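You operate a simulated robot arm through the tools that you are given. There is no shell and no other tool. Be economical: measure what you need, move in short steps, check, and stop when the job is done.

You run a simulated two-armed robot. Do the job below in one go: nothing can be reset, and whatever is moved stays where it is left.

TASK
Draw the sawdust heap off the floor with the blower.
Fine: close the hood damper, open the floor damper, start the main drive, shift the blower in; when the heap is gone, blower out and motor off.

Only the result counts: the job must be done as asked and must still hold three seconds after the hand-in. Knocking over, shifting, dropping, spilling or breaking anything else fails it.

THE ROBOT
Two 7-joint arms with fingered hands on one trunk, on a base that drives. Base frame: it is fixed to the floor where the robot stands at the start and does not move with it; the origin is under the middle of the robot, x ahead of it, y to its left, z up. Lengths are in mm, angles in degrees, forces in N, time in s.
The left shoulder is at the start at [60, 177, 975], the right one opposite. With the tool pointing down near the work surface each hand reaches from about 100 to 940 mm from the robot's upright axis, wherever it stands, measured 20 degrees to its own side. Places, roughly: floor damper lever [600, -300, 1200]; hood damper lever [600, 0, 1200]; sawdust heap [400, -300, 0]. Payload 4 kg a hand.
The tool frame of a hand sits at the grasp point between the pads (the TCP): z along the fingers, y along the line on which they close. The tips reach 37 mm beyond it. The gripper opens to 124 mm. The gripper's body begins 43 mm behind the TCP. The gripper is a hand of 3 fingers: y runs from the thumb to the fingers, the wrist lies at [-15, -108, -202] in the tool frame.
Orientation is that of the tool frame in the base frame, as [roll, pitch, yaw] about the fixed x, y, z axes, in that order (R = Rz(yaw) Ry(pitch) Rx(roll)). With the fingers straight down and the wrist toward the robot, the tool's x, y and z point along [0, 1, 0], [1, 0, 0] and [0, 0, -1] of the base frame.

THE INTERFACE
- The arms move only by the tool move_arm. It takes "left_motion", "right_motion" or both (then of equal length, played together; a hand with none holds still); each is one flat list of numbers, 6 for each row, row after row: the shift along the tool's x, y, z in cm, then the turn, a rotation vector about the tool's x, y, z in degrees. In form: [tx, ty, tz, ax, ay, az, tx, ty, tz, ax, ay, az, ...]. A call has 1 to 10 rows; each row shifts and turns the commanded pose from where the row before left it, along the tool's axes as they then stand. Each row takes 0.2 s and may step no farther than 50 mm and 8.6 degrees from the row before; otherwise, the whole call is refused. Where a pose cannot be reached the arm comes as near as it can. A force on the tool above 90 N (or 10 N above the force at the start of the call, whichever is more), or a blocked arm, ends the call early, and 0.2 s more pass. In this call time passes only in rows, and 0.2 s behind the last. It gives the time, the measured TCP pose, the force on the tool (base axes), the opening and the grip force at its end, in the units of the frame above (readings bear some noise), with the torque about the TCP (base axes, N m) and any sound that the robot's microphone picked up, and new pictures: "views" is both (left out), scene, wrist or none (wrist: the cameras of the hands that moved).
- Cameras (640 x 400 px; columns grow to the right, rows downward): "scene" is now at [54.3, -38.6, 1653.7]; the picture's right is [-0.42, -0.91, 0.00], its down [-0.37, 0.17, -0.91] and it looks along [0.83, -0.38, -0.41] (base axes); focal length 254 px, centre (320, 200). "left" rides on the left gripper at [-64, -76, -136] in its tool frame; the picture's right is [-0.84, -0.26, 0.48], its down [0.48, -0.76, 0.43] and it looks along [0.26, 0.60, 0.76] (tool axes); focal length 256 px, centre (320, 200). "right" rides on the right gripper at [64, -76, -137] in its tool frame; the picture's right is [-0.84, 0.26, -0.48], its down [-0.48, -0.76, 0.43] and it looks along [-0.26, 0.60, 0.76] (tool axes); focal length 256 px, centre (320, 200). There is no depth. A picture from a camera that has moved, and an enlarged one, comes with that camera's place and axes in the base frame and with its lens.
- lift_body(by): slides the trunk up (or, below 0, down) by that many mm; the arms and the scene camera ride with it, the base frame stays. It gives what a move gives, with no picture.
- drive_base(legs): drives the robot by 1 to 6 legs, each [ahead, left, turn to the left] in mm, mm and degrees, along the robot's own axes; the way and the turn of a leg run together, so that a leg with both is an arc; at most 1500 mm and 180 degrees a leg. The arms and the cameras ride along, it lands a little off, and it stops where it bumps. It gives what a move gives, and a new picture of the scene camera.
- curl_fingers(index, middle, thumb_bend, thumb_turn, hand): sets how far each is bent, from 0 (flat) to 1 (curled in); at 0.3 the hand is open as for a grip, at 0.7 the pads meet at the TCP. One left out holds its place. A second passes; each finger stops where it meets its share of the squeeze, and holds until it gets a number again. It is the only way to open and close the hand. It gives what a move gives, with no picture; readings hold the bend of each and the force on the fingers (four entries, about 0 where the hand has none), thumb and palm. thumb_turn goes from beside the hand (0) to across from the fingers (1), as for a grip.
- aim_head(pan, tilt): turns the head with the scene camera to pan (to the left, within 86 degrees either way) and tilt (down, from -29 to 69), counted from straight ahead of the robot. It gives what a move gives, and a new picture of the scene camera.
- inspect(camera, box): a new picture of the part [left, top, right, bottom] of that camera's present view, enlarged. It takes no simulated time.
- sign_off(): hands the job in; it is judged then, once.

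Work in short steps. Places have to be worked out from the pictures, the camera data and where the tool is seen: move nearer, look again, correct. Check each grasp and each placing, and mend what went wrong. You have 120 turns and 260 pictures in all, those below and enlarged ones among them. Open the grippers and draw the arms clear of the work before you hand the job in, unless the task says otherwise; then end with one line.

The tools are called after "Request:" as a command line: name --argument value ..., lists and objects as JSON in quotes. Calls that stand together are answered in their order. move_arm: Moves the arms, as the interface text tells. Its arguments: {"type":"object","properties":{"left_motion":{"type":"array"},"right_motion":{"type":"array"},"views":{"type":"string","enum":["both","scene","wrist","none"]}},"required":[]} The other tools are called the same way: lift_body (by) slides the trunk up or down; curl_fingers (index, middle, thumb_bend, thumb_turn, hand) moves the fingers one by one; drive_base (legs) drives the base; aim_head (pan, tilt) turns the head that bears the scene camera; inspect (camera, box) takes an enlarged picture of a part of a camera's view; sign_off () hands the job in.

At the start:

```text
time: 0.0
left_position: [437.2, -63.2, 1515.4]
left_tool_rot: [180.0, 0.0, 90.0]
left_contact_force: [0.8, 0.0, -0.2]
left_torque: [0.01, 0.04, 0.0]
left_opening: 123.6
left_grasp_force: 0.1
left_shape: jaw
left_bend: [0.3, 0.3, 0.3, 0.98]
left_finger forces: [0.1, 0.0, 0.1, 0.0, 0.0, 0.1]
right_position: [380.6, -450.8, 1555.6]
right_tool_rot: [180.0, -0.1, 90.0]
right_contact_force: [0.3, 0.1, 0.3]
right_torque: [-0.01, -0.03, 0.03]
right_opening: 123.8
right_grasp_force: 0.1
right_shape: jaw
right_bend: [0.3, 0.3, 0.3, 0.98]
right_finger forces: [0.0, 0.1, 0.0, 0.0, 0.0, 0.1]
trunk travel left (down, up): [-500.0, 90.0]
robot x, y, heading: [-3.1, -2.6, -0.1]
head pan, tilt: [-24.8, 24.3]
```

scene: 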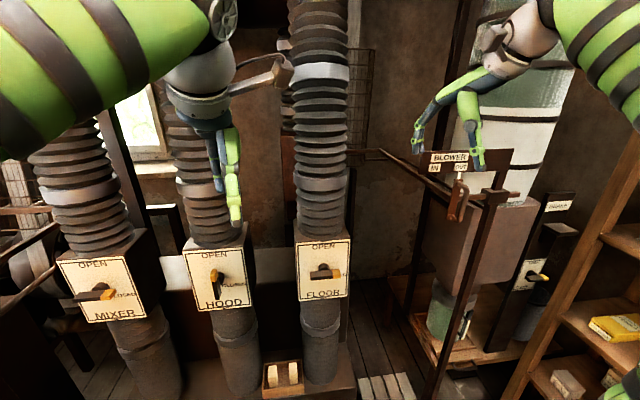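
right: 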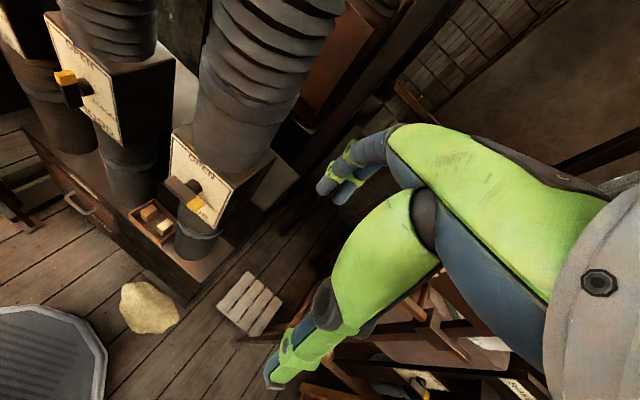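
left: 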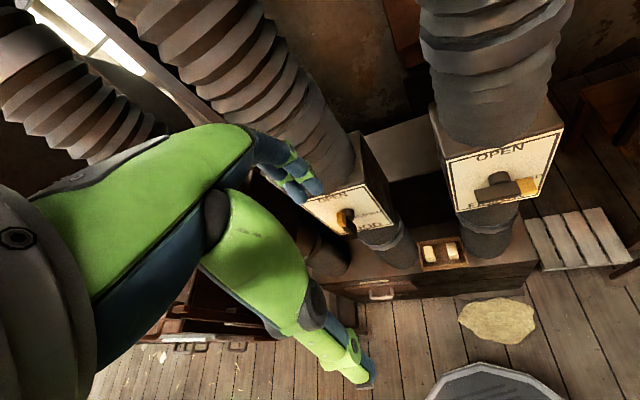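

I'll look closer at the damper panels and the blower area first.

Request:
inspect --camera "scene" --box '[40, 220, 360, 400]'

Request:
inspect --camera "scene" --box '[370, 130, 610, 280]'

Request:
inspect --camera "scene" --box '[400, 250, 640, 400]'

```text
2.00 times, centred on (200, 310) of scene
camera zoom: at [54.3, -38.6, 1653.7], right [-0.42, -0.91, 0.0], down [-0.37, 0.17, -0.91], along [0.83, -0.38, -0.41], focal length 507 px, centre (560, -20)
```

zoom: 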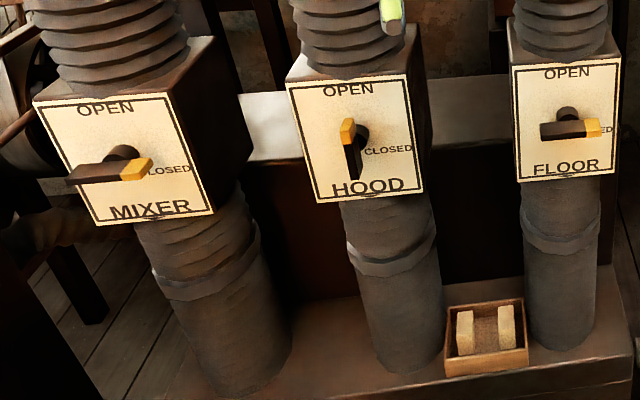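

```text
2.67 times, centred on (490, 205) of scene
camera zoom: at [54.3, -38.6, 1653.7], right [-0.42, -0.91, 0.0], down [-0.37, 0.17, -0.91], along [0.83, -0.38, -0.41], focal length 676 px, centre (-133, 187)
```

zoom: 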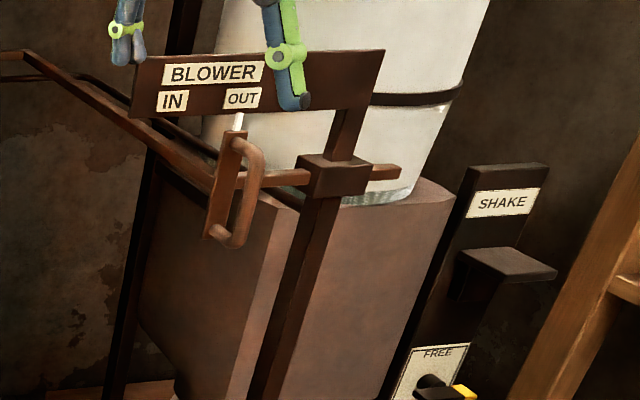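

```text
2.67 times, centred on (520, 325) of scene
camera zoom: at [54.3, -38.6, 1653.7], right [-0.42, -0.91, 0.0], down [-0.37, 0.17, -0.91], along [0.83, -0.38, -0.41], focal length 676 px, centre (-213, -133)
```

zoom: 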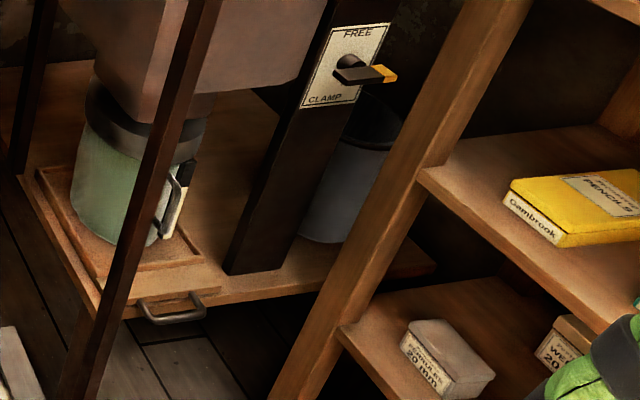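

Blower slide is OUT; floor damper closed, hood open. I need to find the main drive switch, so I look around.

Request:
aim_head --pan 50 --tilt 20

Request:
aim_head --pan -80 --tilt 20

Request:
aim_head --pan 0 --tilt 50

```text
time: 1.5
left_position: [436.1, -62.4, 1515.3]
left_tool_rot: [180.0, 0.0, 90.0]
left_contact_force: [-0.3, 0.8, 0.2]
left_torque: [0.0, 0.0, 0.02]
left_opening: 123.6
left_grasp_force: 0.1
left_shape: jaw
left_bend: [0.3, 0.3, 0.3, 0.98]
left_finger forces: [0.0, 0.1, 0.1, 0.1, 0.0, 0.1]
right_position: [380.4, -451.1, 1556.0]
right_tool_rot: [179.9, 0.0, 89.9]
right_contact_force: [0.0, 0.6, 0.0]
right_torque: [0.03, -0.02, 0.01]
right_opening: 123.5
right_grasp_force: 0.1
right_shape: jaw
right_bend: [0.3, 0.3, 0.3, 0.98]
right_finger forces: [0.1, 0.0, 0.1, 0.1, 0.1, 0.0]
trunk travel left (down, up): [-500.0, 90.0]
robot x, y, heading: [-4.1, 3.8, -0.0]
head pan, tilt: [50.0, 20.0]
camera scene: at [30.4, 71.5, 1660.7], right [0.77, -0.64, 0.0], down [-0.22, -0.26, -0.94], along [0.6, 0.72, -0.34], focal length 254 px, centre (320, 200)
```

scene: 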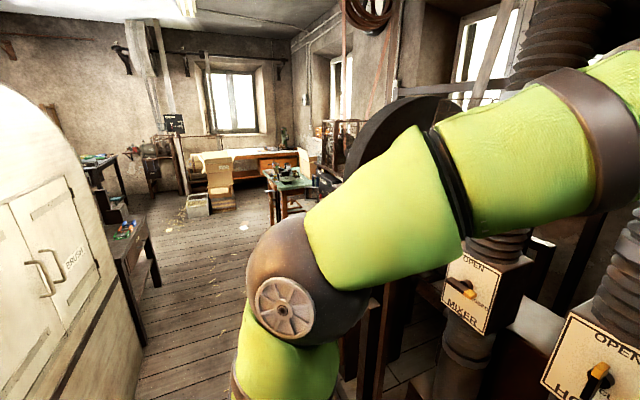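

```text
time: 3.6
left_position: [435.7, -62.7, 1516.5]
left_tool_rot: [-179.9, 0.0, 90.0]
left_contact_force: [0.0, 0.3, 0.1]
left_torque: [0.02, 0.03, 0.0]
left_opening: 123.6
left_grasp_force: 0.1
left_shape: jaw
left_bend: [0.3, 0.3, 0.3, 0.98]
left_finger forces: [0.0, 0.0, 0.1, 0.0, 0.0, 0.0]
right_position: [380.3, -450.9, 1554.9]
right_tool_rot: [180.0, -0.1, 90.1]
right_contact_force: [-0.1, -0.2, -0.1]
right_torque: [-0.04, -0.02, -0.01]
right_opening: 123.7
right_grasp_force: 0.1
right_shape: jaw
right_bend: [0.3, 0.3, 0.3, 0.98]
right_finger forces: [0.1, 0.0, 0.1, 0.1, 0.0, 0.0]
trunk travel left (down, up): [-500.0, 90.0]
robot x, y, heading: [0.3, 1.8, 0.2]
head pan, tilt: [-80.0, 20.0]
camera scene: at [-13.3, -91.5, 1660.7], right [-0.98, -0.17, 0.0], down [-0.06, 0.34, -0.94], along [0.16, -0.93, -0.34], focal length 254 px, centre (320, 200)
```

scene: 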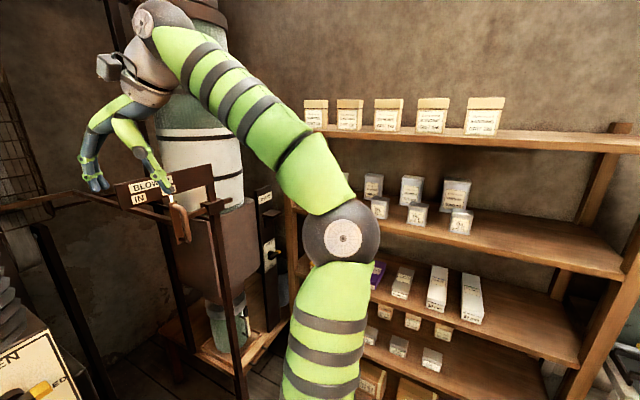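

```text
time: 5.1
left_position: [435.0, -62.8, 1515.6]
left_tool_rot: [-179.9, 0.0, 90.0]
left_contact_force: [-0.5, -0.1, 0.3]
left_torque: [-0.01, -0.01, 0.0]
left_opening: 123.5
left_grasp_force: 0.0
left_shape: jaw
left_bend: [0.3, 0.3, 0.3, 0.98]
left_finger forces: [0.0, 0.0, 0.0, 0.0, 0.0, 0.0]
right_position: [380.3, -451.3, 1555.3]
right_tool_rot: [180.0, -0.1, 90.0]
right_contact_force: [0.3, -0.1, 0.2]
right_torque: [0.03, 0.01, 0.0]
right_opening: 123.7
right_grasp_force: 0.1
right_shape: jaw
right_bend: [0.3, 0.3, 0.3, 0.98]
right_finger forces: [0.1, 0.0, 0.0, 0.0, 0.0, 0.0]
trunk travel left (down, up): [-500.0, 90.0]
robot x, y, heading: [2.5, -2.2, -0.4]
head pan, tilt: [0.0, 50.0]
camera scene: at [47.5, 0.1, 1615.1], right [0.0, -1.0, 0.0], down [-0.77, 0.0, -0.64], along [0.64, 0.0, -0.77], focal length 254 px, centre (320, 200)
```

scene: 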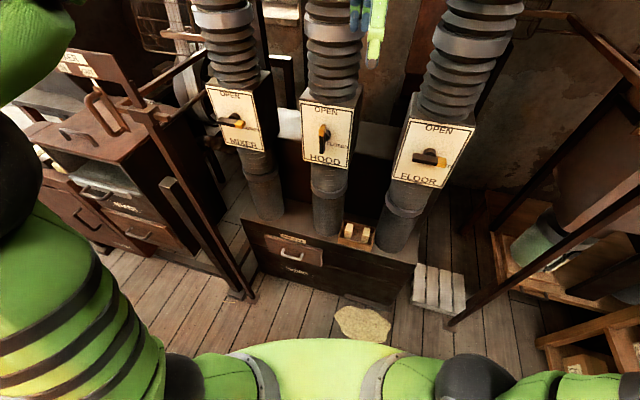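

No motor switch seen yet. I look farther left and zoom on the placard there.

Request:
aim_head --pan 75 --tilt 10

Request:
inspect --camera "scene" --box '[220, 60, 540, 260]'

Request:
aim_head --pan 30 --tilt 0

```text
time: 6.6
left_position: [435.5, -62.1, 1515.6]
left_tool_rot: [-180.0, 0.0, 90.0]
left_contact_force: [0.6, -0.3, -0.6]
left_torque: [0.01, 0.0, 0.02]
left_opening: 123.7
left_grasp_force: 0.1
left_shape: jaw
left_bend: [0.3, 0.3, 0.3, 0.98]
left_finger forces: [0.0, 0.0, 0.0, 0.0, 0.0, 0.0]
right_position: [380.7, -449.8, 1556.4]
right_tool_rot: [-180.0, 0.0, 90.0]
right_contact_force: [-0.3, -0.2, -0.9]
right_torque: [-0.01, 0.0, 0.04]
right_opening: 123.9
right_grasp_force: 0.1
right_shape: jaw
right_bend: [0.3, 0.3, 0.3, 0.98]
right_finger forces: [0.1, 0.1, 0.0, 0.0, 0.1, 0.0]
trunk travel left (down, up): [-500.0, 90.0]
robot x, y, heading: [-0.9, 1.7, 0.3]
head pan, tilt: [75.0, 10.0]
camera scene: at [-5.4, 90.0, 1677.0], right [0.97, -0.26, 0.0], down [-0.05, -0.17, -0.98], along [0.26, 0.95, -0.17], focal length 254 px, centre (320, 200)
```

scene: 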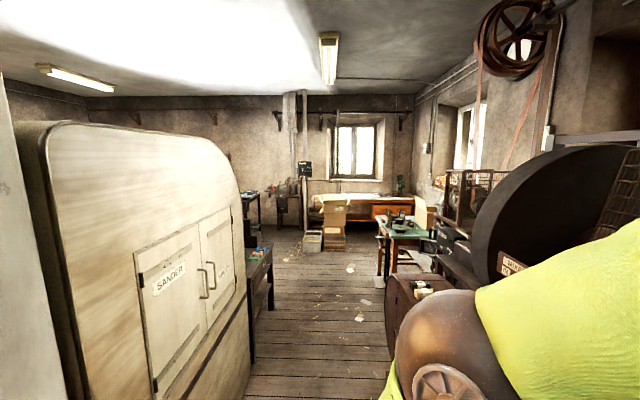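

```text
2.00 times, centred on (380, 160) of scene
camera zoom: at [-5.4, 90.0, 1677.0], right [0.97, -0.26, 0.0], down [-0.05, -0.17, -0.98], along [0.26, 0.95, -0.17], focal length 507 px, centre (200, 280)
```

zoom: 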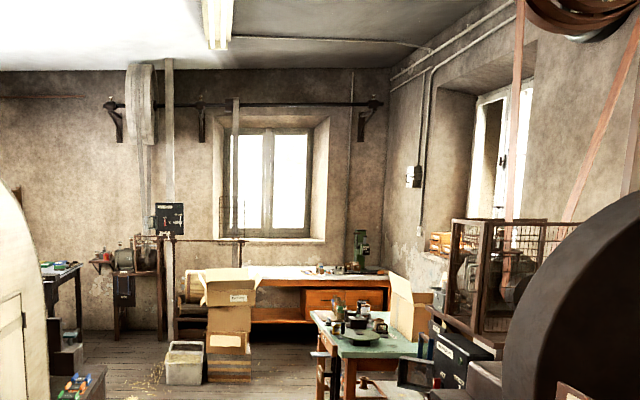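

```text
time: 7.7
left_position: [434.9, -62.2, 1515.8]
left_tool_rot: [180.0, 0.0, 90.0]
left_contact_force: [-0.2, -0.3, 0.2]
left_torque: [-0.01, -0.01, 0.01]
left_opening: 123.6
left_grasp_force: 0.0
left_shape: jaw
left_bend: [0.3, 0.3, 0.3, 0.98]
left_finger forces: [0.0, 0.0, 0.0, 0.0, 0.0, 0.0]
right_position: [380.2, -451.3, 1555.3]
right_tool_rot: [-180.0, 0.0, 90.0]
right_contact_force: [0.4, -0.4, 0.2]
right_torque: [-0.02, 0.0, 0.02]
right_opening: 123.7
right_grasp_force: 0.1
right_shape: jaw
right_bend: [0.3, 0.3, 0.3, 0.98]
right_finger forces: [0.0, 0.0, 0.0, 0.1, 0.1, 0.0]
trunk travel left (down, up): [-500.0, 90.0]
robot x, y, heading: [-1.3, -2.3, -0.0]
head pan, tilt: [30.0, 0.0]
camera scene: at [48.4, 45.3, 1693.0], right [0.5, -0.87, 0.0], down [0.0, 0.0, -1.0], along [0.87, 0.5, 0.0], focal length 254 px, centre (320, 200)
```

scene: 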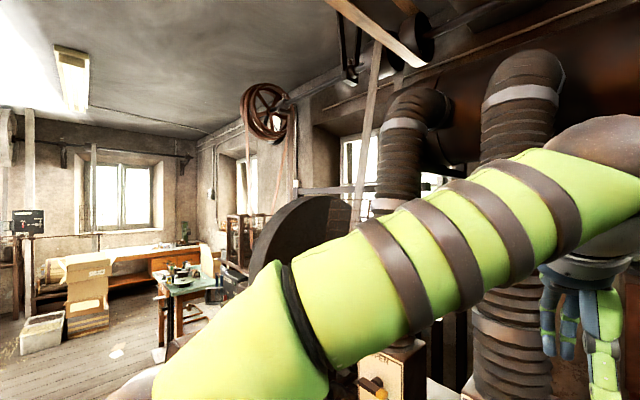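

A dark control box stands by a belt post in the distance; I zoom in on it and other candidates.

Request:
inspect --camera "scene" --box '[0, 170, 112, 240]'

Request:
aim_head --pan 86 --tilt 10

Request:
inspect --camera "scene" --box '[320, 120, 480, 220]'

Request:
aim_head --pan -15 --tilt -5

```text
5.71 times, centred on (56, 205) of scene
camera zoom: at [48.4, 45.3, 1693.0], right [0.5, -0.87, 0.0], down [0.0, 0.0, -1.0], along [0.87, 0.5, 0.0], focal length 1449 px, centre (1829, 171)
```

zoom: 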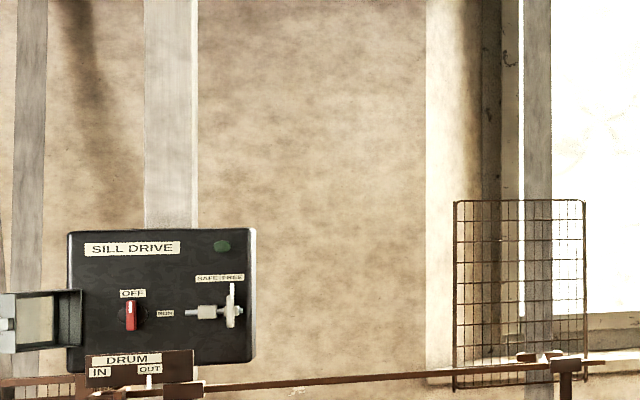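

```text
time: 8.9
left_position: [435.1, -62.6, 1515.6]
left_tool_rot: [180.0, 0.0, 90.1]
left_contact_force: [0.1, 0.6, 0.0]
left_torque: [0.01, -0.01, 0.02]
left_opening: 123.8
left_grasp_force: 0.0
left_shape: jaw
left_bend: [0.3, 0.3, 0.3, 0.98]
left_finger forces: [0.1, 0.0, 0.0, 0.1, 0.0, 0.0]
right_position: [380.5, -450.7, 1556.0]
right_tool_rot: [179.9, 0.0, 90.0]
right_contact_force: [-0.4, 0.0, 0.0]
right_torque: [-0.02, -0.03, 0.01]
right_opening: 123.9
right_grasp_force: 0.0
right_shape: jaw
right_bend: [0.3, 0.3, 0.3, 0.98]
right_finger forces: [0.0, 0.1, 0.0, 0.0, 0.1, 0.1]
trunk travel left (down, up): [-500.0, 90.0]
robot x, y, heading: [0.7, 2.5, -0.2]
head pan, tilt: [85.9, 10.0]
camera scene: at [-22.9, 92.9, 1677.0], right [1.0, -0.07, 0.0], down [-0.01, -0.17, -0.98], along [0.07, 0.98, -0.17], focal length 254 px, centre (320, 200)
```

scene: 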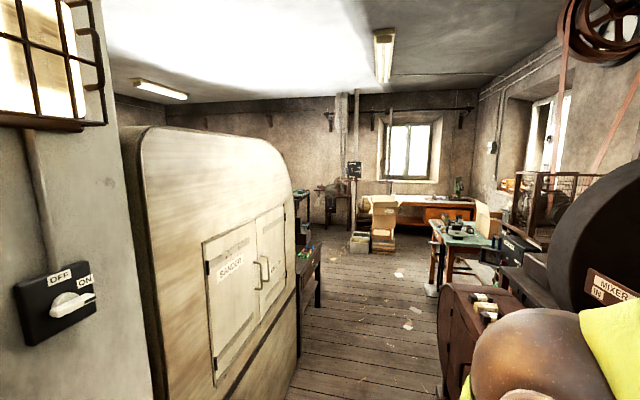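

```text
4.00 times, centred on (400, 170) of scene
camera zoom: at [-22.9, 92.9, 1677.0], right [1.0, -0.07, 0.0], down [-0.01, -0.17, -0.98], along [0.07, 0.98, -0.17], focal length 1014 px, centre (0, 320)
```

zoom: 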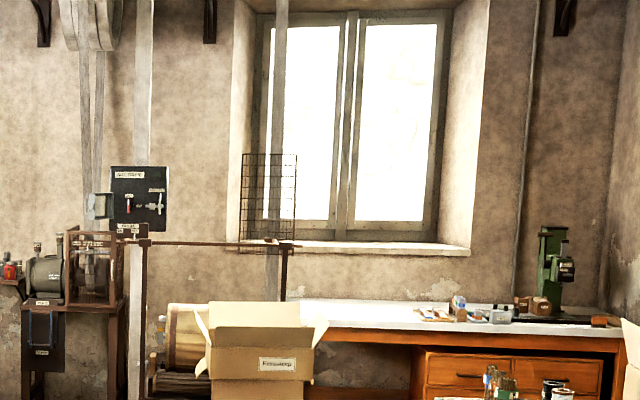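

```text
time: 10.7
left_position: [435.7, -63.0, 1515.2]
left_tool_rot: [179.9, 0.1, 90.1]
left_contact_force: [0.2, -0.1, 0.0]
left_torque: [0.01, 0.02, 0.01]
left_opening: 123.6
left_grasp_force: 0.1
left_shape: jaw
left_bend: [0.3, 0.3, 0.3, 0.98]
left_finger forces: [0.0, 0.0, 0.0, 0.0, 0.0, 0.0]
right_position: [381.1, -450.5, 1556.6]
right_tool_rot: [179.9, -0.1, 90.0]
right_contact_force: [0.5, 0.4, 0.2]
right_torque: [0.01, -0.02, 0.01]
right_opening: 123.6
right_grasp_force: 0.1
right_shape: jaw
right_bend: [0.3, 0.3, 0.3, 0.98]
right_finger forces: [0.0, 0.1, 0.0, 0.0, 0.0, 0.1]
trunk travel left (down, up): [-500.0, 90.0]
robot x, y, heading: [3.1, 1.4, 0.0]
head pan, tilt: [-15.0, -5.0]
camera scene: at [55.0, -22.4, 1700.7], right [-0.26, -0.97, 0.0], down [0.08, -0.02, -1.0], along [0.96, -0.26, 0.09], focal length 254 px, centre (320, 200)
```

scene: 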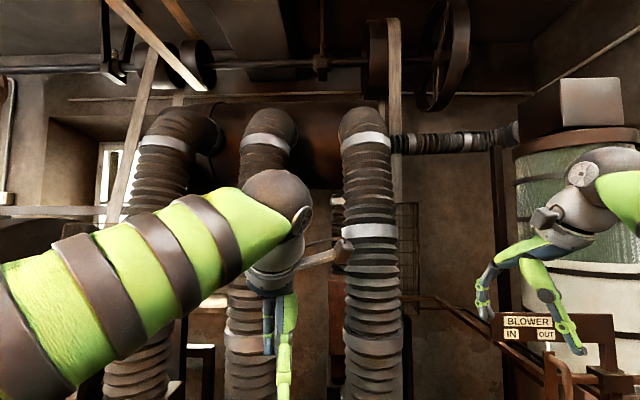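

The far box reads "SILL DRIVE" (not ours), and there is an OFF/ON switch behind-left. I draw the hands back and then turn to look behind.

Request:
move_arm --left_motion '[0, -4, 0, 0, 0, 0, 0, -4, 0, 0, 0, 0, 0, -4, 0, 0, 0, 0, 0, -4, 0, 0, 0, 0]' --right_motion '[0, -4, 0, 0, 0, 0, 0, -4, 0, 0, 0, 0, 0, -4, 0, 0, 0, 0, 0, -4, 0, 0, 0, 0]' --views "none"

Request:
aim_head --pan 86 --tilt 20

Request:
drive_base --legs '[[0, 0, 50]]'

```text
time: 11.7
left_position: [273.5, -59.7, 1511.2]
left_tool_rot: [179.9, -0.1, 90.0]
left_contact_force: [-0.3, 0.1, 1.2]
left_torque: [-0.03, 0.0, 0.01]
left_opening: 123.4
left_grasp_force: 0.1
left_shape: jaw
left_bend: [0.3, 0.3, 0.3, 0.98]
left_finger forces: [0.1, 0.0, 0.0, 0.1, 0.1, 0.0]
right_position: [217.5, -452.3, 1555.7]
right_tool_rot: [-180.0, -0.1, 90.0]
right_contact_force: [-0.1, 0.0, 0.2]
right_torque: [-0.01, -0.05, -0.02]
right_opening: 123.5
right_grasp_force: 0.0
right_shape: jaw
right_bend: [0.3, 0.3, 0.3, 0.98]
right_finger forces: [0.0, 0.0, 0.1, 0.0, 0.0, 0.0]
trunk travel left (down, up): [-500.0, 90.0]
robot x, y, heading: [2.6, -2.0, -0.0]
head pan, tilt: [-15.0, -5.0]
```

```text
time: 13.5
left_position: [275.3, -59.7, 1511.6]
left_tool_rot: [180.0, 0.0, 90.0]
left_contact_force: [-0.6, 0.4, -0.7]
left_torque: [0.01, -0.04, -0.01]
left_opening: 123.7
left_grasp_force: 0.0
left_shape: jaw
left_bend: [0.3, 0.3, 0.3, 0.98]
left_finger forces: [0.1, 0.0, 0.0, 0.0, 0.0, 0.1]
right_position: [218.5, -452.1, 1554.8]
right_tool_rot: [-179.9, 0.0, 90.0]
right_contact_force: [0.2, -0.6, 0.0]
right_torque: [-0.01, 0.01, -0.01]
right_opening: 123.8
right_grasp_force: 0.0
right_shape: jaw
right_bend: [0.3, 0.3, 0.3, 0.98]
right_finger forces: [0.0, 0.0, 0.0, 0.0, 0.1, 0.0]
trunk travel left (down, up): [-500.0, 90.0]
robot x, y, heading: [1.0, 5.4, -0.0]
head pan, tilt: [85.9, 20.0]
camera scene: at [-22.9, 93.1, 1660.7], right [1.0, -0.07, 0.0], down [-0.02, -0.34, -0.94], along [0.07, 0.94, -0.34], focal length 254 px, centre (320, 200)
```

scene: 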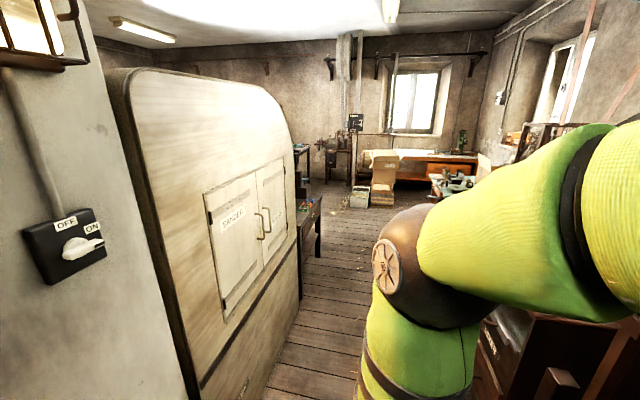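

```text
time: 16.1
left_position: [226.7, 167.4, 1511.4]
left_tool_rot: [-179.9, -0.1, 138.5]
left_contact_force: [0.7, 0.1, 0.6]
left_torque: [-0.02, 0.01, -0.02]
left_opening: 123.6
left_grasp_force: 0.0
left_shape: jaw
left_bend: [0.3, 0.3, 0.3, 0.98]
left_finger forces: [0.1, 0.0, 0.0, 0.0, 0.1, 0.0]
right_position: [483.9, -135.1, 1555.7]
right_tool_rot: [-180.0, 0.0, 138.6]
right_contact_force: [-0.3, -0.3, -0.3]
right_torque: [0.01, 0.02, 0.03]
right_opening: 123.6
right_grasp_force: 0.1
right_shape: jaw
right_bend: [0.3, 0.3, 0.3, 0.98]
right_finger forces: [0.1, 0.1, 0.0, 0.0, 0.0, 0.0]
trunk travel left (down, up): [-500.0, 90.0]
robot x, y, heading: [-0.6, 3.9, 48.4]
head pan, tilt: [85.9, 20.0]
camera scene: at [-84.7, 44.3, 1660.7], right [0.71, 0.7, 0.0], down [0.24, -0.24, -0.94], along [-0.66, 0.67, -0.34], focal length 254 px, centre (320, 200)
```

scene: 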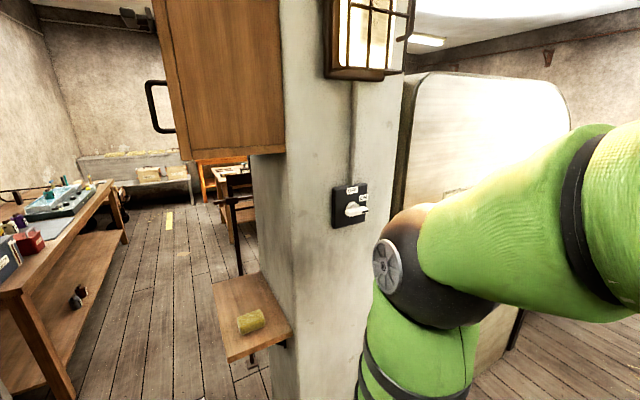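

That switch is just the pillar lamp's. I look straight ahead (heading 48°) at the wall box and mixer region, now with the left arm in a different place.

Request:
aim_head --pan 5 --tilt 15

Request:
inspect --camera "scene" --box '[240, 100, 400, 200]'

```text
time: 17.6
left_position: [226.1, 167.6, 1511.0]
left_tool_rot: [-180.0, -0.1, 138.6]
left_contact_force: [-1.7, -0.4, -1.4]
left_torque: [0.02, 0.04, -0.01]
left_opening: 123.8
left_grasp_force: 0.1
left_shape: jaw
left_bend: [0.3, 0.3, 0.3, 0.98]
left_finger forces: [0.0, 0.0, 0.0, 0.0, 0.0, 0.0]
right_position: [483.5, -134.7, 1555.2]
right_tool_rot: [-179.9, 0.1, 138.6]
right_contact_force: [0.0, -0.1, 0.0]
right_torque: [0.0, 0.01, 0.0]
right_opening: 123.7
right_grasp_force: 0.0
right_shape: jaw
right_bend: [0.3, 0.3, 0.3, 0.98]
right_finger forces: [0.0, 0.0, 0.0, 0.0, 0.0, 0.1]
trunk travel left (down, up): [-500.0, 90.0]
robot x, y, heading: [-1.8, -1.0, 48.8]
head pan, tilt: [5.0, 15.0]
camera scene: at [36.0, 53.0, 1668.8], right [0.81, -0.59, 0.0], down [-0.15, -0.21, -0.97], along [0.57, 0.78, -0.26], focal length 254 px, centre (320, 200)
```

scene: 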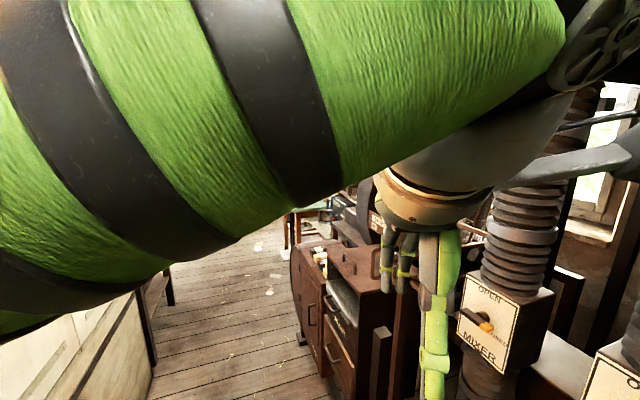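

```text
4.00 times, centred on (320, 150) of scene
camera zoom: at [36.0, 53.0, 1668.8], right [0.81, -0.59, 0.0], down [-0.15, -0.21, -0.97], along [0.57, 0.78, -0.26], focal length 1014 px, centre (320, 400)
```

zoom: 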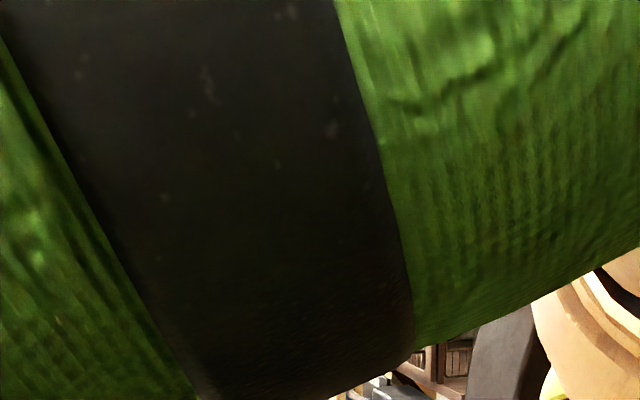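

The left arm blocks the view; below it is free floor, so I lower that hand by 450 mm and look again.

Request:
move_arm --left_motion '[0, 0, 5, 0, 0, 0, 0, 0, 5, 0, 0, 0, 0, 0, 5, 0, 0, 0, 0, 0, 5, 0, 0, 0, 0, 0, 5, 0, 0, 0, 0, 0, 5, 0, 0, 0, 0, 0, 5, 0, 0, 0, 0, 0, 5, 0, 0, 0, 0, 0, 5, 0, 0, 0]' --views "scene"

Request:
inspect --camera "scene" --box '[240, 80, 400, 180]'

Request:
inspect --camera "scene" --box '[280, 180, 440, 280]'

```text
time: 19.6
left_position: [226.7, 168.2, 1058.4]
left_tool_rot: [180.0, 0.0, 138.6]
left_contact_force: [-0.1, -0.7, 0.7]
left_torque: [-0.01, 0.04, 0.01]
left_opening: 123.9
left_grasp_force: 0.0
left_shape: jaw
left_bend: [0.3, 0.3, 0.3, 0.98]
left_finger forces: [0.1, 0.0, 0.0, 0.0, 0.0, 0.0]
right_position: [485.2, -134.5, 1554.9]
right_tool_rot: [180.0, 0.0, 138.6]
right_contact_force: [1.3, -0.2, 0.7]
right_torque: [-0.01, 0.01, 0.02]
right_opening: 123.7
right_grasp_force: 0.1
right_shape: jaw
right_bend: [0.3, 0.3, 0.3, 0.98]
right_finger forces: [0.0, 0.0, 0.1, 0.0, 0.0, 0.0]
trunk travel left (down, up): [-500.0, 90.0]
robot x, y, heading: [-2.8, -0.2, 48.5]
head pan, tilt: [5.0, 15.0]
camera scene: at [37.2, 52.7, 1668.9], right [0.8, -0.59, 0.0], down [-0.15, -0.21, -0.97], along [0.57, 0.78, -0.26], focal length 254 px, centre (320, 200)
```

scene: 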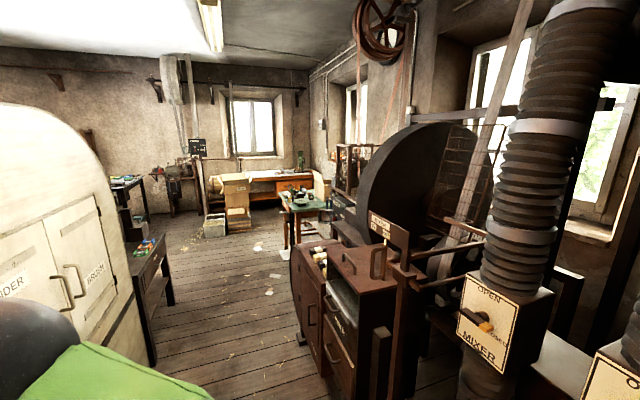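

```text
4.00 times, centred on (320, 130) of scene
camera zoom: at [37.2, 52.7, 1668.9], right [0.8, -0.59, 0.0], down [-0.15, -0.21, -0.97], along [0.57, 0.78, -0.26], focal length 1014 px, centre (320, 480)
```

zoom: 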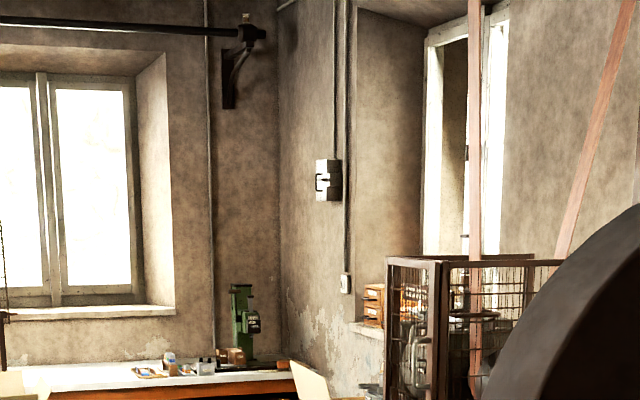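

```text
4.00 times, centred on (360, 230) of scene
camera zoom: at [37.2, 52.7, 1668.9], right [0.8, -0.59, 0.0], down [-0.15, -0.21, -0.97], along [0.57, 0.78, -0.26], focal length 1014 px, centre (160, 80)
```

zoom: 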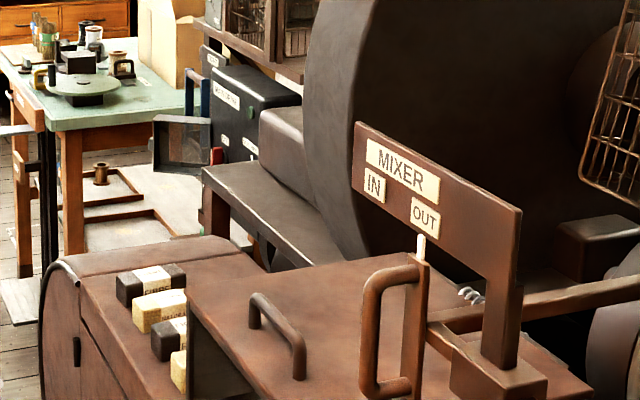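

A black box beside the mixer motor bears a label and an open lid; I zoom in on it.

Request:
inspect --camera "scene" --box '[312, 188, 368, 223]'

Request:
inspect --camera "scene" --box '[350, 0, 430, 50]'

```text
11.43 times, centred on (340, 206) of scene
camera zoom: at [37.2, 52.7, 1668.9], right [0.8, -0.59, 0.0], down [-0.15, -0.21, -0.97], along [0.57, 0.78, -0.26], focal length 2898 px, centre (91, 137)
```

zoom: 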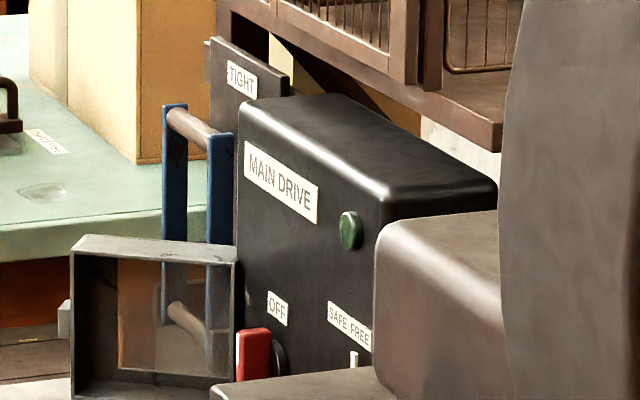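

```text
8.00 times, centred on (390, 25) of scene
camera zoom: at [37.2, 52.7, 1668.9], right [0.8, -0.59, 0.0], down [-0.15, -0.21, -0.97], along [0.57, 0.78, -0.26], focal length 2029 px, centre (-240, 1600)
```

zoom: 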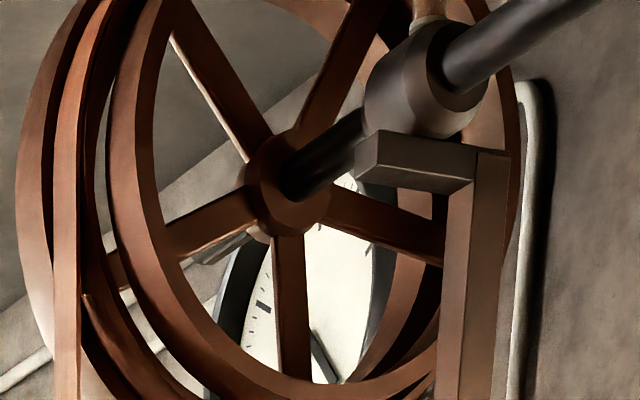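

Found: "MAIN DRIVE" box beyond the mixer, with OFF/RUN knob and a SAFE/FREE pin. First the dampers: I turn back to heading 0 and look at the panels, moving the left hand aside.

Request:
drive_base --legs '[[0, 0, -48.6]]'

Request:
move_arm --left_motion '[5, 0, 0, 0, 0, 0, 5, 0, 0, 0, 0, 0, 5, 0, 0, 0, 0, 0, 5, 0, 0, 0, 0, 0]' --right_motion '[2, 0, 2, 0, 0, 0, 2, 0, 2, 0, 0, 0, 2, 0, 2, 0, 0, 0, 2, 0, 2, 0, 0, 0]' --views "none"

Request:
aim_head --pan -10 --tilt 35

```text
time: 22.2
left_position: [276.1, -61.6, 1059.0]
left_tool_rot: [180.0, 0.0, 89.8]
left_contact_force: [0.6, -0.2, 0.2]
left_torque: [-0.02, -0.03, 0.02]
left_opening: 123.7
left_grasp_force: 0.1
left_shape: jaw
left_bend: [0.3, 0.3, 0.3, 0.98]
left_finger forces: [0.1, 0.0, 0.0, 0.1, 0.0, 0.0]
right_position: [216.2, -454.2, 1554.7]
right_tool_rot: [-180.0, -0.1, 89.6]
right_contact_force: [0.0, -0.2, -0.6]
right_torque: [-0.03, 0.0, -0.01]
right_opening: 123.5
right_grasp_force: 0.0
right_shape: jaw
right_bend: [0.3, 0.3, 0.3, 0.98]
right_finger forces: [0.1, 0.0, 0.0, 0.1, 0.0, 0.0]
trunk travel left (down, up): [-500.0, 90.0]
robot x, y, heading: [-0.4, -0.5, -0.4]
head pan, tilt: [5.0, 15.0]
camera scene: at [63.4, 8.0, 1668.9], right [0.08, -1.0, 0.0], down [-0.26, -0.02, -0.97], along [0.96, 0.08, -0.26], focal length 254 px, centre (320, 200)
```

scene: 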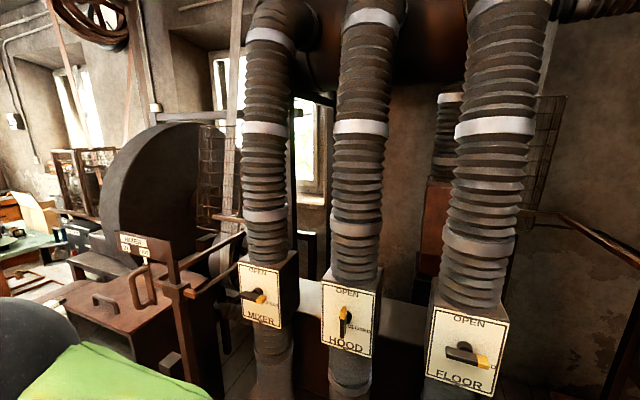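

```text
time: 23.2
left_position: [335.6, 62.8, 1121.8]
left_tool_rot: [-179.9, 0.1, 89.7]
left_contact_force: [-0.3, 0.1, 0.8]
left_torque: [0.02, 0.0, -0.02]
left_opening: 123.7
left_grasp_force: 0.1
left_shape: jaw
left_bend: [0.3, 0.3, 0.3, 0.98]
left_finger forces: [0.0, 0.0, 0.0, 0.1, 0.1, 0.1]
left hand out of reach, approached as far as the arm can: row 1, 2, 3, 4
right_position: [217.7, -372.8, 1476.1]
right_tool_rot: [-180.0, 0.1, 89.8]
right_contact_force: [-0.8, -0.4, 0.0]
right_torque: [-0.04, 0.02, -0.01]
right_opening: 123.7
right_grasp_force: 0.1
right_shape: jaw
right_bend: [0.3, 0.3, 0.3, 0.98]
right_finger forces: [0.0, 0.0, 0.0, 0.0, 0.1, 0.1]
trunk travel left (down, up): [-500.0, 90.0]
robot x, y, heading: [-0.4, -0.4, -0.3]
head pan, tilt: [5.0, 15.0]
```

```text
time: 24.1
left_position: [336.0, 60.5, 1121.7]
left_tool_rot: [180.0, 0.0, 89.8]
left_contact_force: [-0.6, 1.0, 0.9]
left_torque: [-0.02, -0.01, 0.0]
left_opening: 123.5
left_grasp_force: 0.0
left_shape: jaw
left_bend: [0.3, 0.3, 0.3, 0.98]
left_finger forces: [0.0, 0.0, 0.1, 0.0, 0.1, 0.0]
right_position: [218.1, -372.4, 1476.1]
right_tool_rot: [180.0, 0.1, 89.7]
right_contact_force: [-0.5, -0.8, -1.0]
right_torque: [0.0, -0.01, 0.0]
right_opening: 123.8
right_grasp_force: 0.0
right_shape: jaw
right_bend: [0.3, 0.3, 0.3, 0.98]
right_finger forces: [0.0, 0.0, 0.1, 0.0, 0.0, 0.0]
trunk travel left (down, up): [-500.0, 90.0]
robot x, y, heading: [-0.4, 1.1, -0.4]
head pan, tilt: [-10.0, 35.0]
camera scene: at [57.1, -15.2, 1636.9], right [-0.18, -0.98, 0.0], down [-0.56, 0.1, -0.82], along [0.81, -0.15, -0.57], focal length 254 px, centre (320, 200)
```

scene: 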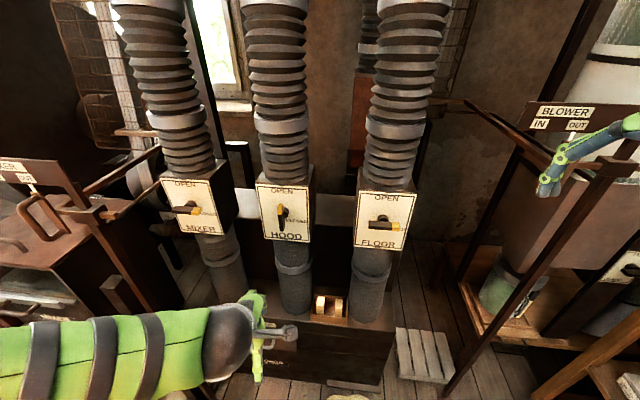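

The levers sit roughly at hood (600,-10,1210) and floor (550,-290,1170). I swing the right hand to point forward (fingers along +x) while bringing it before the floor panel.

Request:
move_arm --right_motion '[0.7, 2.2, 2.4, -8.5, 0, 0, 0.7, 1.82, 2.7, -8.5, 0, 0, 0.7, 1.4, 2.94, -8.5, 0, 0, 0.7, 0.95, 3.12, -8.5, 0, 0, 0.7, 0.48, 3.22, -8.5, 0, 0, 0.7, 0, 3.26, -8.5, 0, 0, 0.7, -0.48, 3.22, -8.5, 0, 0, 0.7, -0.95, 3.12, -8.5, 0, 0, 0.7, -1.4, 2.94, -8.5, 0, 0, 0.7, -1.82, 2.7, -8.5, 0, 0]' --views "both"

```text
time: 26.3
left_position: [337.6, 62.6, 1120.9]
left_tool_rot: [-179.8, 0.0, 89.7]
left_contact_force: [0.7, 0.1, 0.1]
left_torque: [-0.03, 0.0, 0.01]
left_opening: 123.9
left_grasp_force: 0.0
left_shape: jaw
left_bend: [0.3, 0.3, 0.3, 0.98]
left_finger forces: [0.0, 0.0, 0.0, 0.1, 0.0, 0.0]
right_position: [499.7, -372.0, 1339.8]
right_tool_rot: [95.2, 0.1, 89.8]
right_contact_force: [0.2, 0.5, -0.8]
right_torque: [0.02, 0.02, 0.0]
right_opening: 123.9
right_grasp_force: 0.1
right_shape: jaw
right_bend: [0.3, 0.3, 0.3, 0.98]
right_finger forces: [0.0, 0.1, 0.0, 0.1, 0.0, 0.1]
right hand out of reach, approached as far as the arm can: row 6, 7, 8, 9, 10
trunk travel left (down, up): [-500.0, 90.0]
robot x, y, heading: [-3.1, -3.9, -0.3]
head pan, tilt: [-10.0, 35.0]
camera scene: at [59.4, -14.7, 1636.7], right [-0.18, -0.98, 0.0], down [-0.57, 0.1, -0.82], along [0.81, -0.15, -0.57], focal length 254 px, centre (320, 200)
camera right: at [356.4, -308.0, 1275.7], right [-0.46, -0.83, 0.3], down [0.36, -0.49, -0.8], along [0.81, -0.26, 0.53], focal length 256 px, centre (320, 200)
```

scene: 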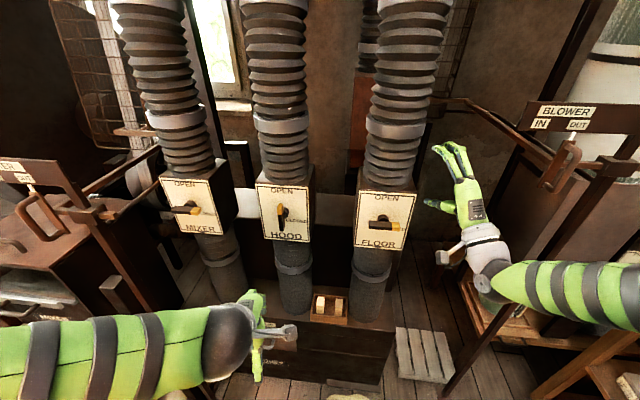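
right: 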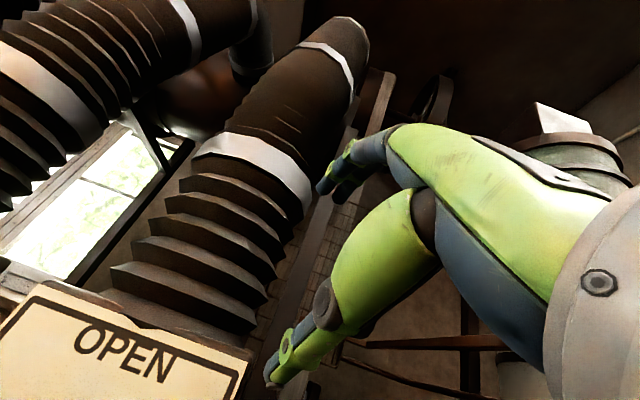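

The arm folds too tight here; there's free floor behind, so I back the robot off by 200 mm.

Request:
drive_base --legs '[[-200, 0, 0]]'

Request:
move_arm --right_motion '[0, 0, 0, -5, 0, 0, 0, -5, 0, 0, 0, 0, 0, -4, 0, 0, 0, 0, 0, -3, 0, 0, 0, 0]' --views "both"

```text
time: 27.9
left_position: [134.7, 61.9, 1121.3]
left_tool_rot: [180.0, -0.1, 89.5]
left_contact_force: [-0.3, -0.3, 0.5]
left_torque: [0.0, -0.01, -0.01]
left_opening: 123.7
left_grasp_force: 0.0
left_shape: jaw
left_bend: [0.3, 0.3, 0.3, 0.98]
left_finger forces: [0.0, 0.0, 0.1, 0.0, 0.0, 0.1]
right_position: [295.9, -371.6, 1339.6]
right_tool_rot: [95.0, 0.0, 89.7]
right_contact_force: [-0.6, -0.3, 1.0]
right_torque: [0.04, 0.0, 0.03]
right_opening: 123.9
right_grasp_force: 0.0
right_shape: jaw
right_bend: [0.3, 0.3, 0.3, 0.98]
right_finger forces: [0.1, 0.0, 0.1, 0.0, 0.0, 0.0]
trunk travel left (down, up): [-500.0, 90.0]
robot x, y, heading: [-202.1, -4.1, -0.4]
head pan, tilt: [-10.0, 35.0]
camera scene: at [-144.7, -14.2, 1636.9], right [-0.18, -0.98, 0.0], down [-0.56, 0.1, -0.82], along [0.81, -0.15, -0.57], focal length 254 px, centre (320, 200)
```

scene: 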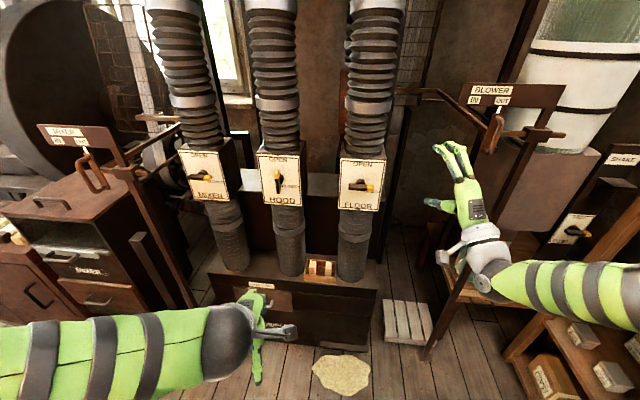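

```text
time: 28.9
left_position: [136.2, 59.9, 1121.1]
left_tool_rot: [-179.9, -0.1, 89.6]
left_contact_force: [-0.4, -0.6, -0.1]
left_torque: [0.05, -0.01, 0.01]
left_opening: 123.7
left_grasp_force: 0.1
left_shape: jaw
left_bend: [0.3, 0.3, 0.3, 0.98]
left_finger forces: [0.1, 0.1, 0.0, 0.0, 0.0, 0.0]
right_position: [308.3, -384.3, 1223.1]
right_tool_rot: [90.0, 0.0, 89.6]
right_contact_force: [-0.1, -0.7, -0.2]
right_torque: [-0.01, 0.01, -0.01]
right_opening: 123.8
right_grasp_force: 0.1
right_shape: jaw
right_bend: [0.3, 0.3, 0.3, 0.98]
right_finger forces: [0.0, 0.0, 0.0, 0.0, 0.1, 0.1]
right hand out of reach, approached as far as the arm can: row 2, 3
trunk travel left (down, up): [-500.0, 90.0]
robot x, y, heading: [-200.6, -0.3, -0.2]
head pan, tilt: [-10.0, 35.0]
camera scene: at [-143.2, -15.7, 1636.8], right [-0.18, -0.98, 0.0], down [-0.56, 0.1, -0.82], along [0.81, -0.15, -0.57], focal length 254 px, centre (320, 200)
camera right: at [170.7, -319.4, 1146.8], right [-0.49, -0.83, 0.26], down [0.43, -0.49, -0.76], along [0.76, -0.26, 0.6], focal length 256 px, centre (320, 200)
```

scene: 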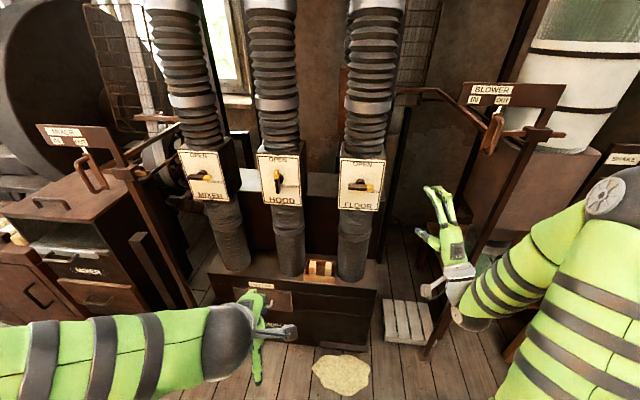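
right: 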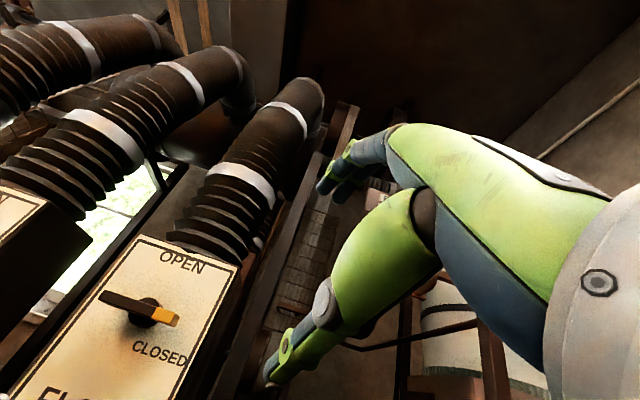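

Triangulation with the wrist camera agrees: floor lever centre ≈ (565,-286,1176), bar 88 mm horizontal. I bring the hand in front of it.

Request:
move_arm --right_motion '[1.94, -0.94, 3.8, 0, 0, 0, 1.94, -0.94, 3.8, 0, 0, 0, 1.94, -0.94, 3.8, 0, 0, 0, 1.94, -0.94, 3.8, 0, 0, 0, 1.94, -0.94, 3.8, 0, 0, 0]' --views "both"

Request:
inspect --camera "scene" --box '[240, 120, 480, 270]'

```text
time: 30.1
left_position: [136.7, 61.0, 1121.2]
left_tool_rot: [-179.9, 0.0, 89.6]
left_contact_force: [-0.8, 0.4, -0.3]
left_torque: [0.0, 0.01, 0.02]
left_opening: 123.8
left_grasp_force: 0.0
left_shape: jaw
left_bend: [0.3, 0.3, 0.3, 0.98]
left_finger forces: [0.0, 0.0, 0.0, 0.0, 0.1, 0.1]
right_position: [501.7, -286.3, 1176.6]
right_tool_rot: [90.1, 0.0, 89.6]
right_contact_force: [-0.3, -0.5, -0.2]
right_torque: [-0.02, 0.03, -0.01]
right_opening: 123.6
right_grasp_force: 0.1
right_shape: jaw
right_bend: [0.3, 0.3, 0.3, 0.98]
right_finger forces: [0.0, 0.0, 0.0, 0.0, 0.1, 0.0]
trunk travel left (down, up): [-500.0, 90.0]
robot x, y, heading: [-200.0, 3.0, -0.2]
head pan, tilt: [-10.0, 35.0]
camera scene: at [-142.3, -14.1, 1636.8], right [-0.18, -0.98, 0.0], down [-0.56, 0.1, -0.82], along [0.81, -0.15, -0.57], focal length 254 px, centre (320, 200)
camera right: at [363.6, -221.9, 1100.1], right [-0.49, -0.83, 0.26], down [0.43, -0.49, -0.76], along [0.76, -0.26, 0.6], focal length 256 px, centre (320, 200)
```

scene: 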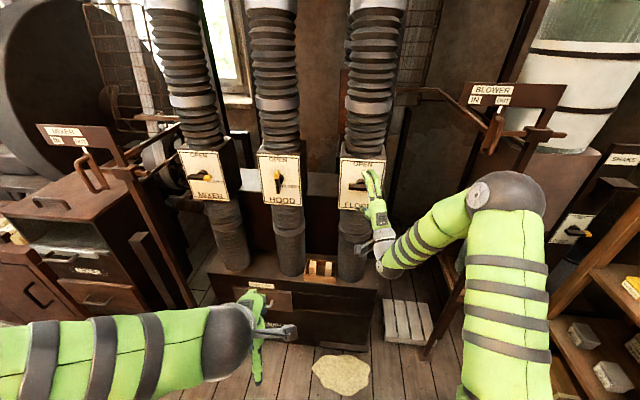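
right: 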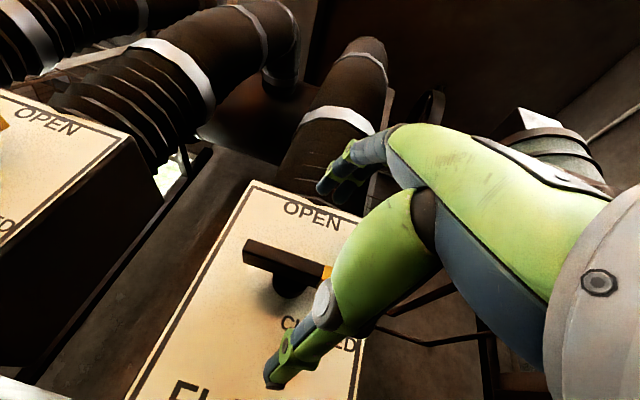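

```text
2.67 times, centred on (360, 195) of scene
camera zoom: at [-142.3, -14.1, 1636.8], right [-0.18, -0.98, 0.0], down [-0.56, 0.1, -0.82], along [0.81, -0.15, -0.57], focal length 676 px, centre (213, 213)
```

zoom: 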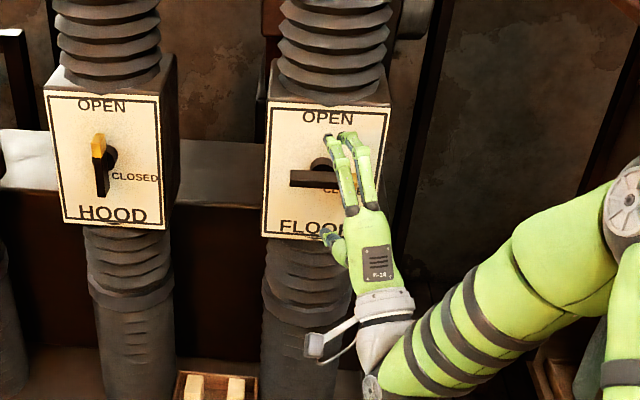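

The panel face turns out to be yawed ~16° toward the left, lever bar centre ≈ (532,-286,1173). I align the hand with the lever axis and check from the wrist and scene.

Request:
move_arm --right_motion '[1.4, -0.3, -1.8, 0, 0, 0, 0, 0, 0, 0, -8.25, 0, 0, 0, 0, 0, -8.25, 0]' --views "wrist"

Request:
inspect --camera "scene" --box '[300, 130, 420, 205]'

```text
time: 30.9
left_position: [136.4, 62.4, 1121.1]
left_tool_rot: [-180.0, 0.1, 89.5]
left_contact_force: [0.2, 0.2, -0.9]
left_torque: [0.0, -0.01, 0.0]
left_opening: 123.4
left_grasp_force: 0.0
left_shape: jaw
left_bend: [0.3, 0.3, 0.3, 0.98]
left_finger forces: [0.0, 0.0, 0.0, 0.0, 0.1, 0.1]
right_position: [481.7, -270.9, 1174.3]
right_tool_rot: [90.0, 0.1, 72.9]
right_contact_force: [0.2, -0.1, 0.5]
right_torque: [-0.04, -0.02, -0.01]
right_opening: 123.5
right_grasp_force: 0.1
right_shape: jaw
right_bend: [0.3, 0.3, 0.3, 0.98]
right_finger forces: [0.0, 0.1, 0.0, 0.0, 0.0, 0.0]
trunk travel left (down, up): [-500.0, 90.0]
robot x, y, heading: [-203.2, 3.4, -0.6]
head pan, tilt: [-10.0, 35.0]
camera right: at [368.6, -170.5, 1097.9], right [-0.71, -0.66, 0.26], down [0.27, -0.59, -0.76], along [0.65, -0.47, 0.6], focal length 256 px, centre (320, 200)
```

right: 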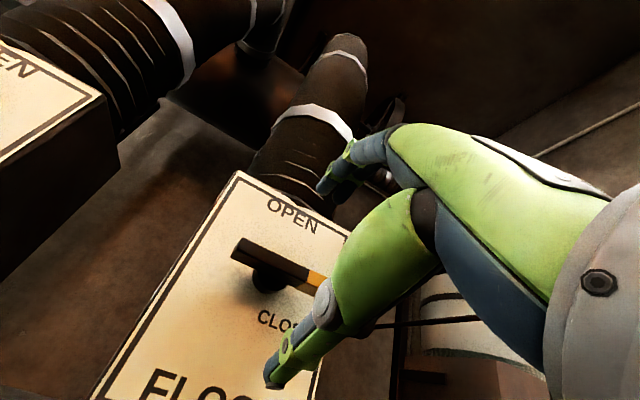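

```text
5.33 times, centred on (360, 168) of scene
camera zoom: at [-143.0, -13.8, 1636.8], right [-0.18, -0.98, 0.0], down [-0.56, 0.1, -0.82], along [0.81, -0.15, -0.57], focal length 1353 px, centre (107, 373)
```

zoom: 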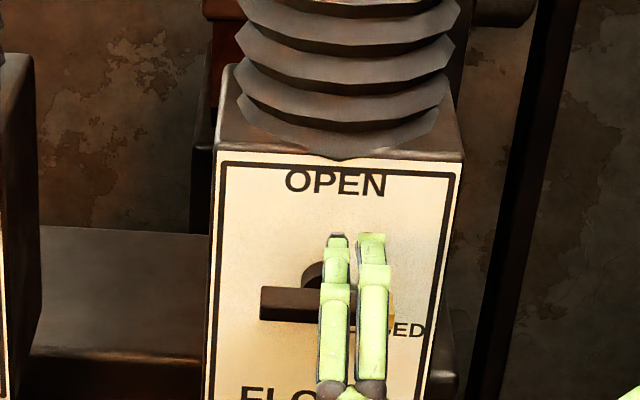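

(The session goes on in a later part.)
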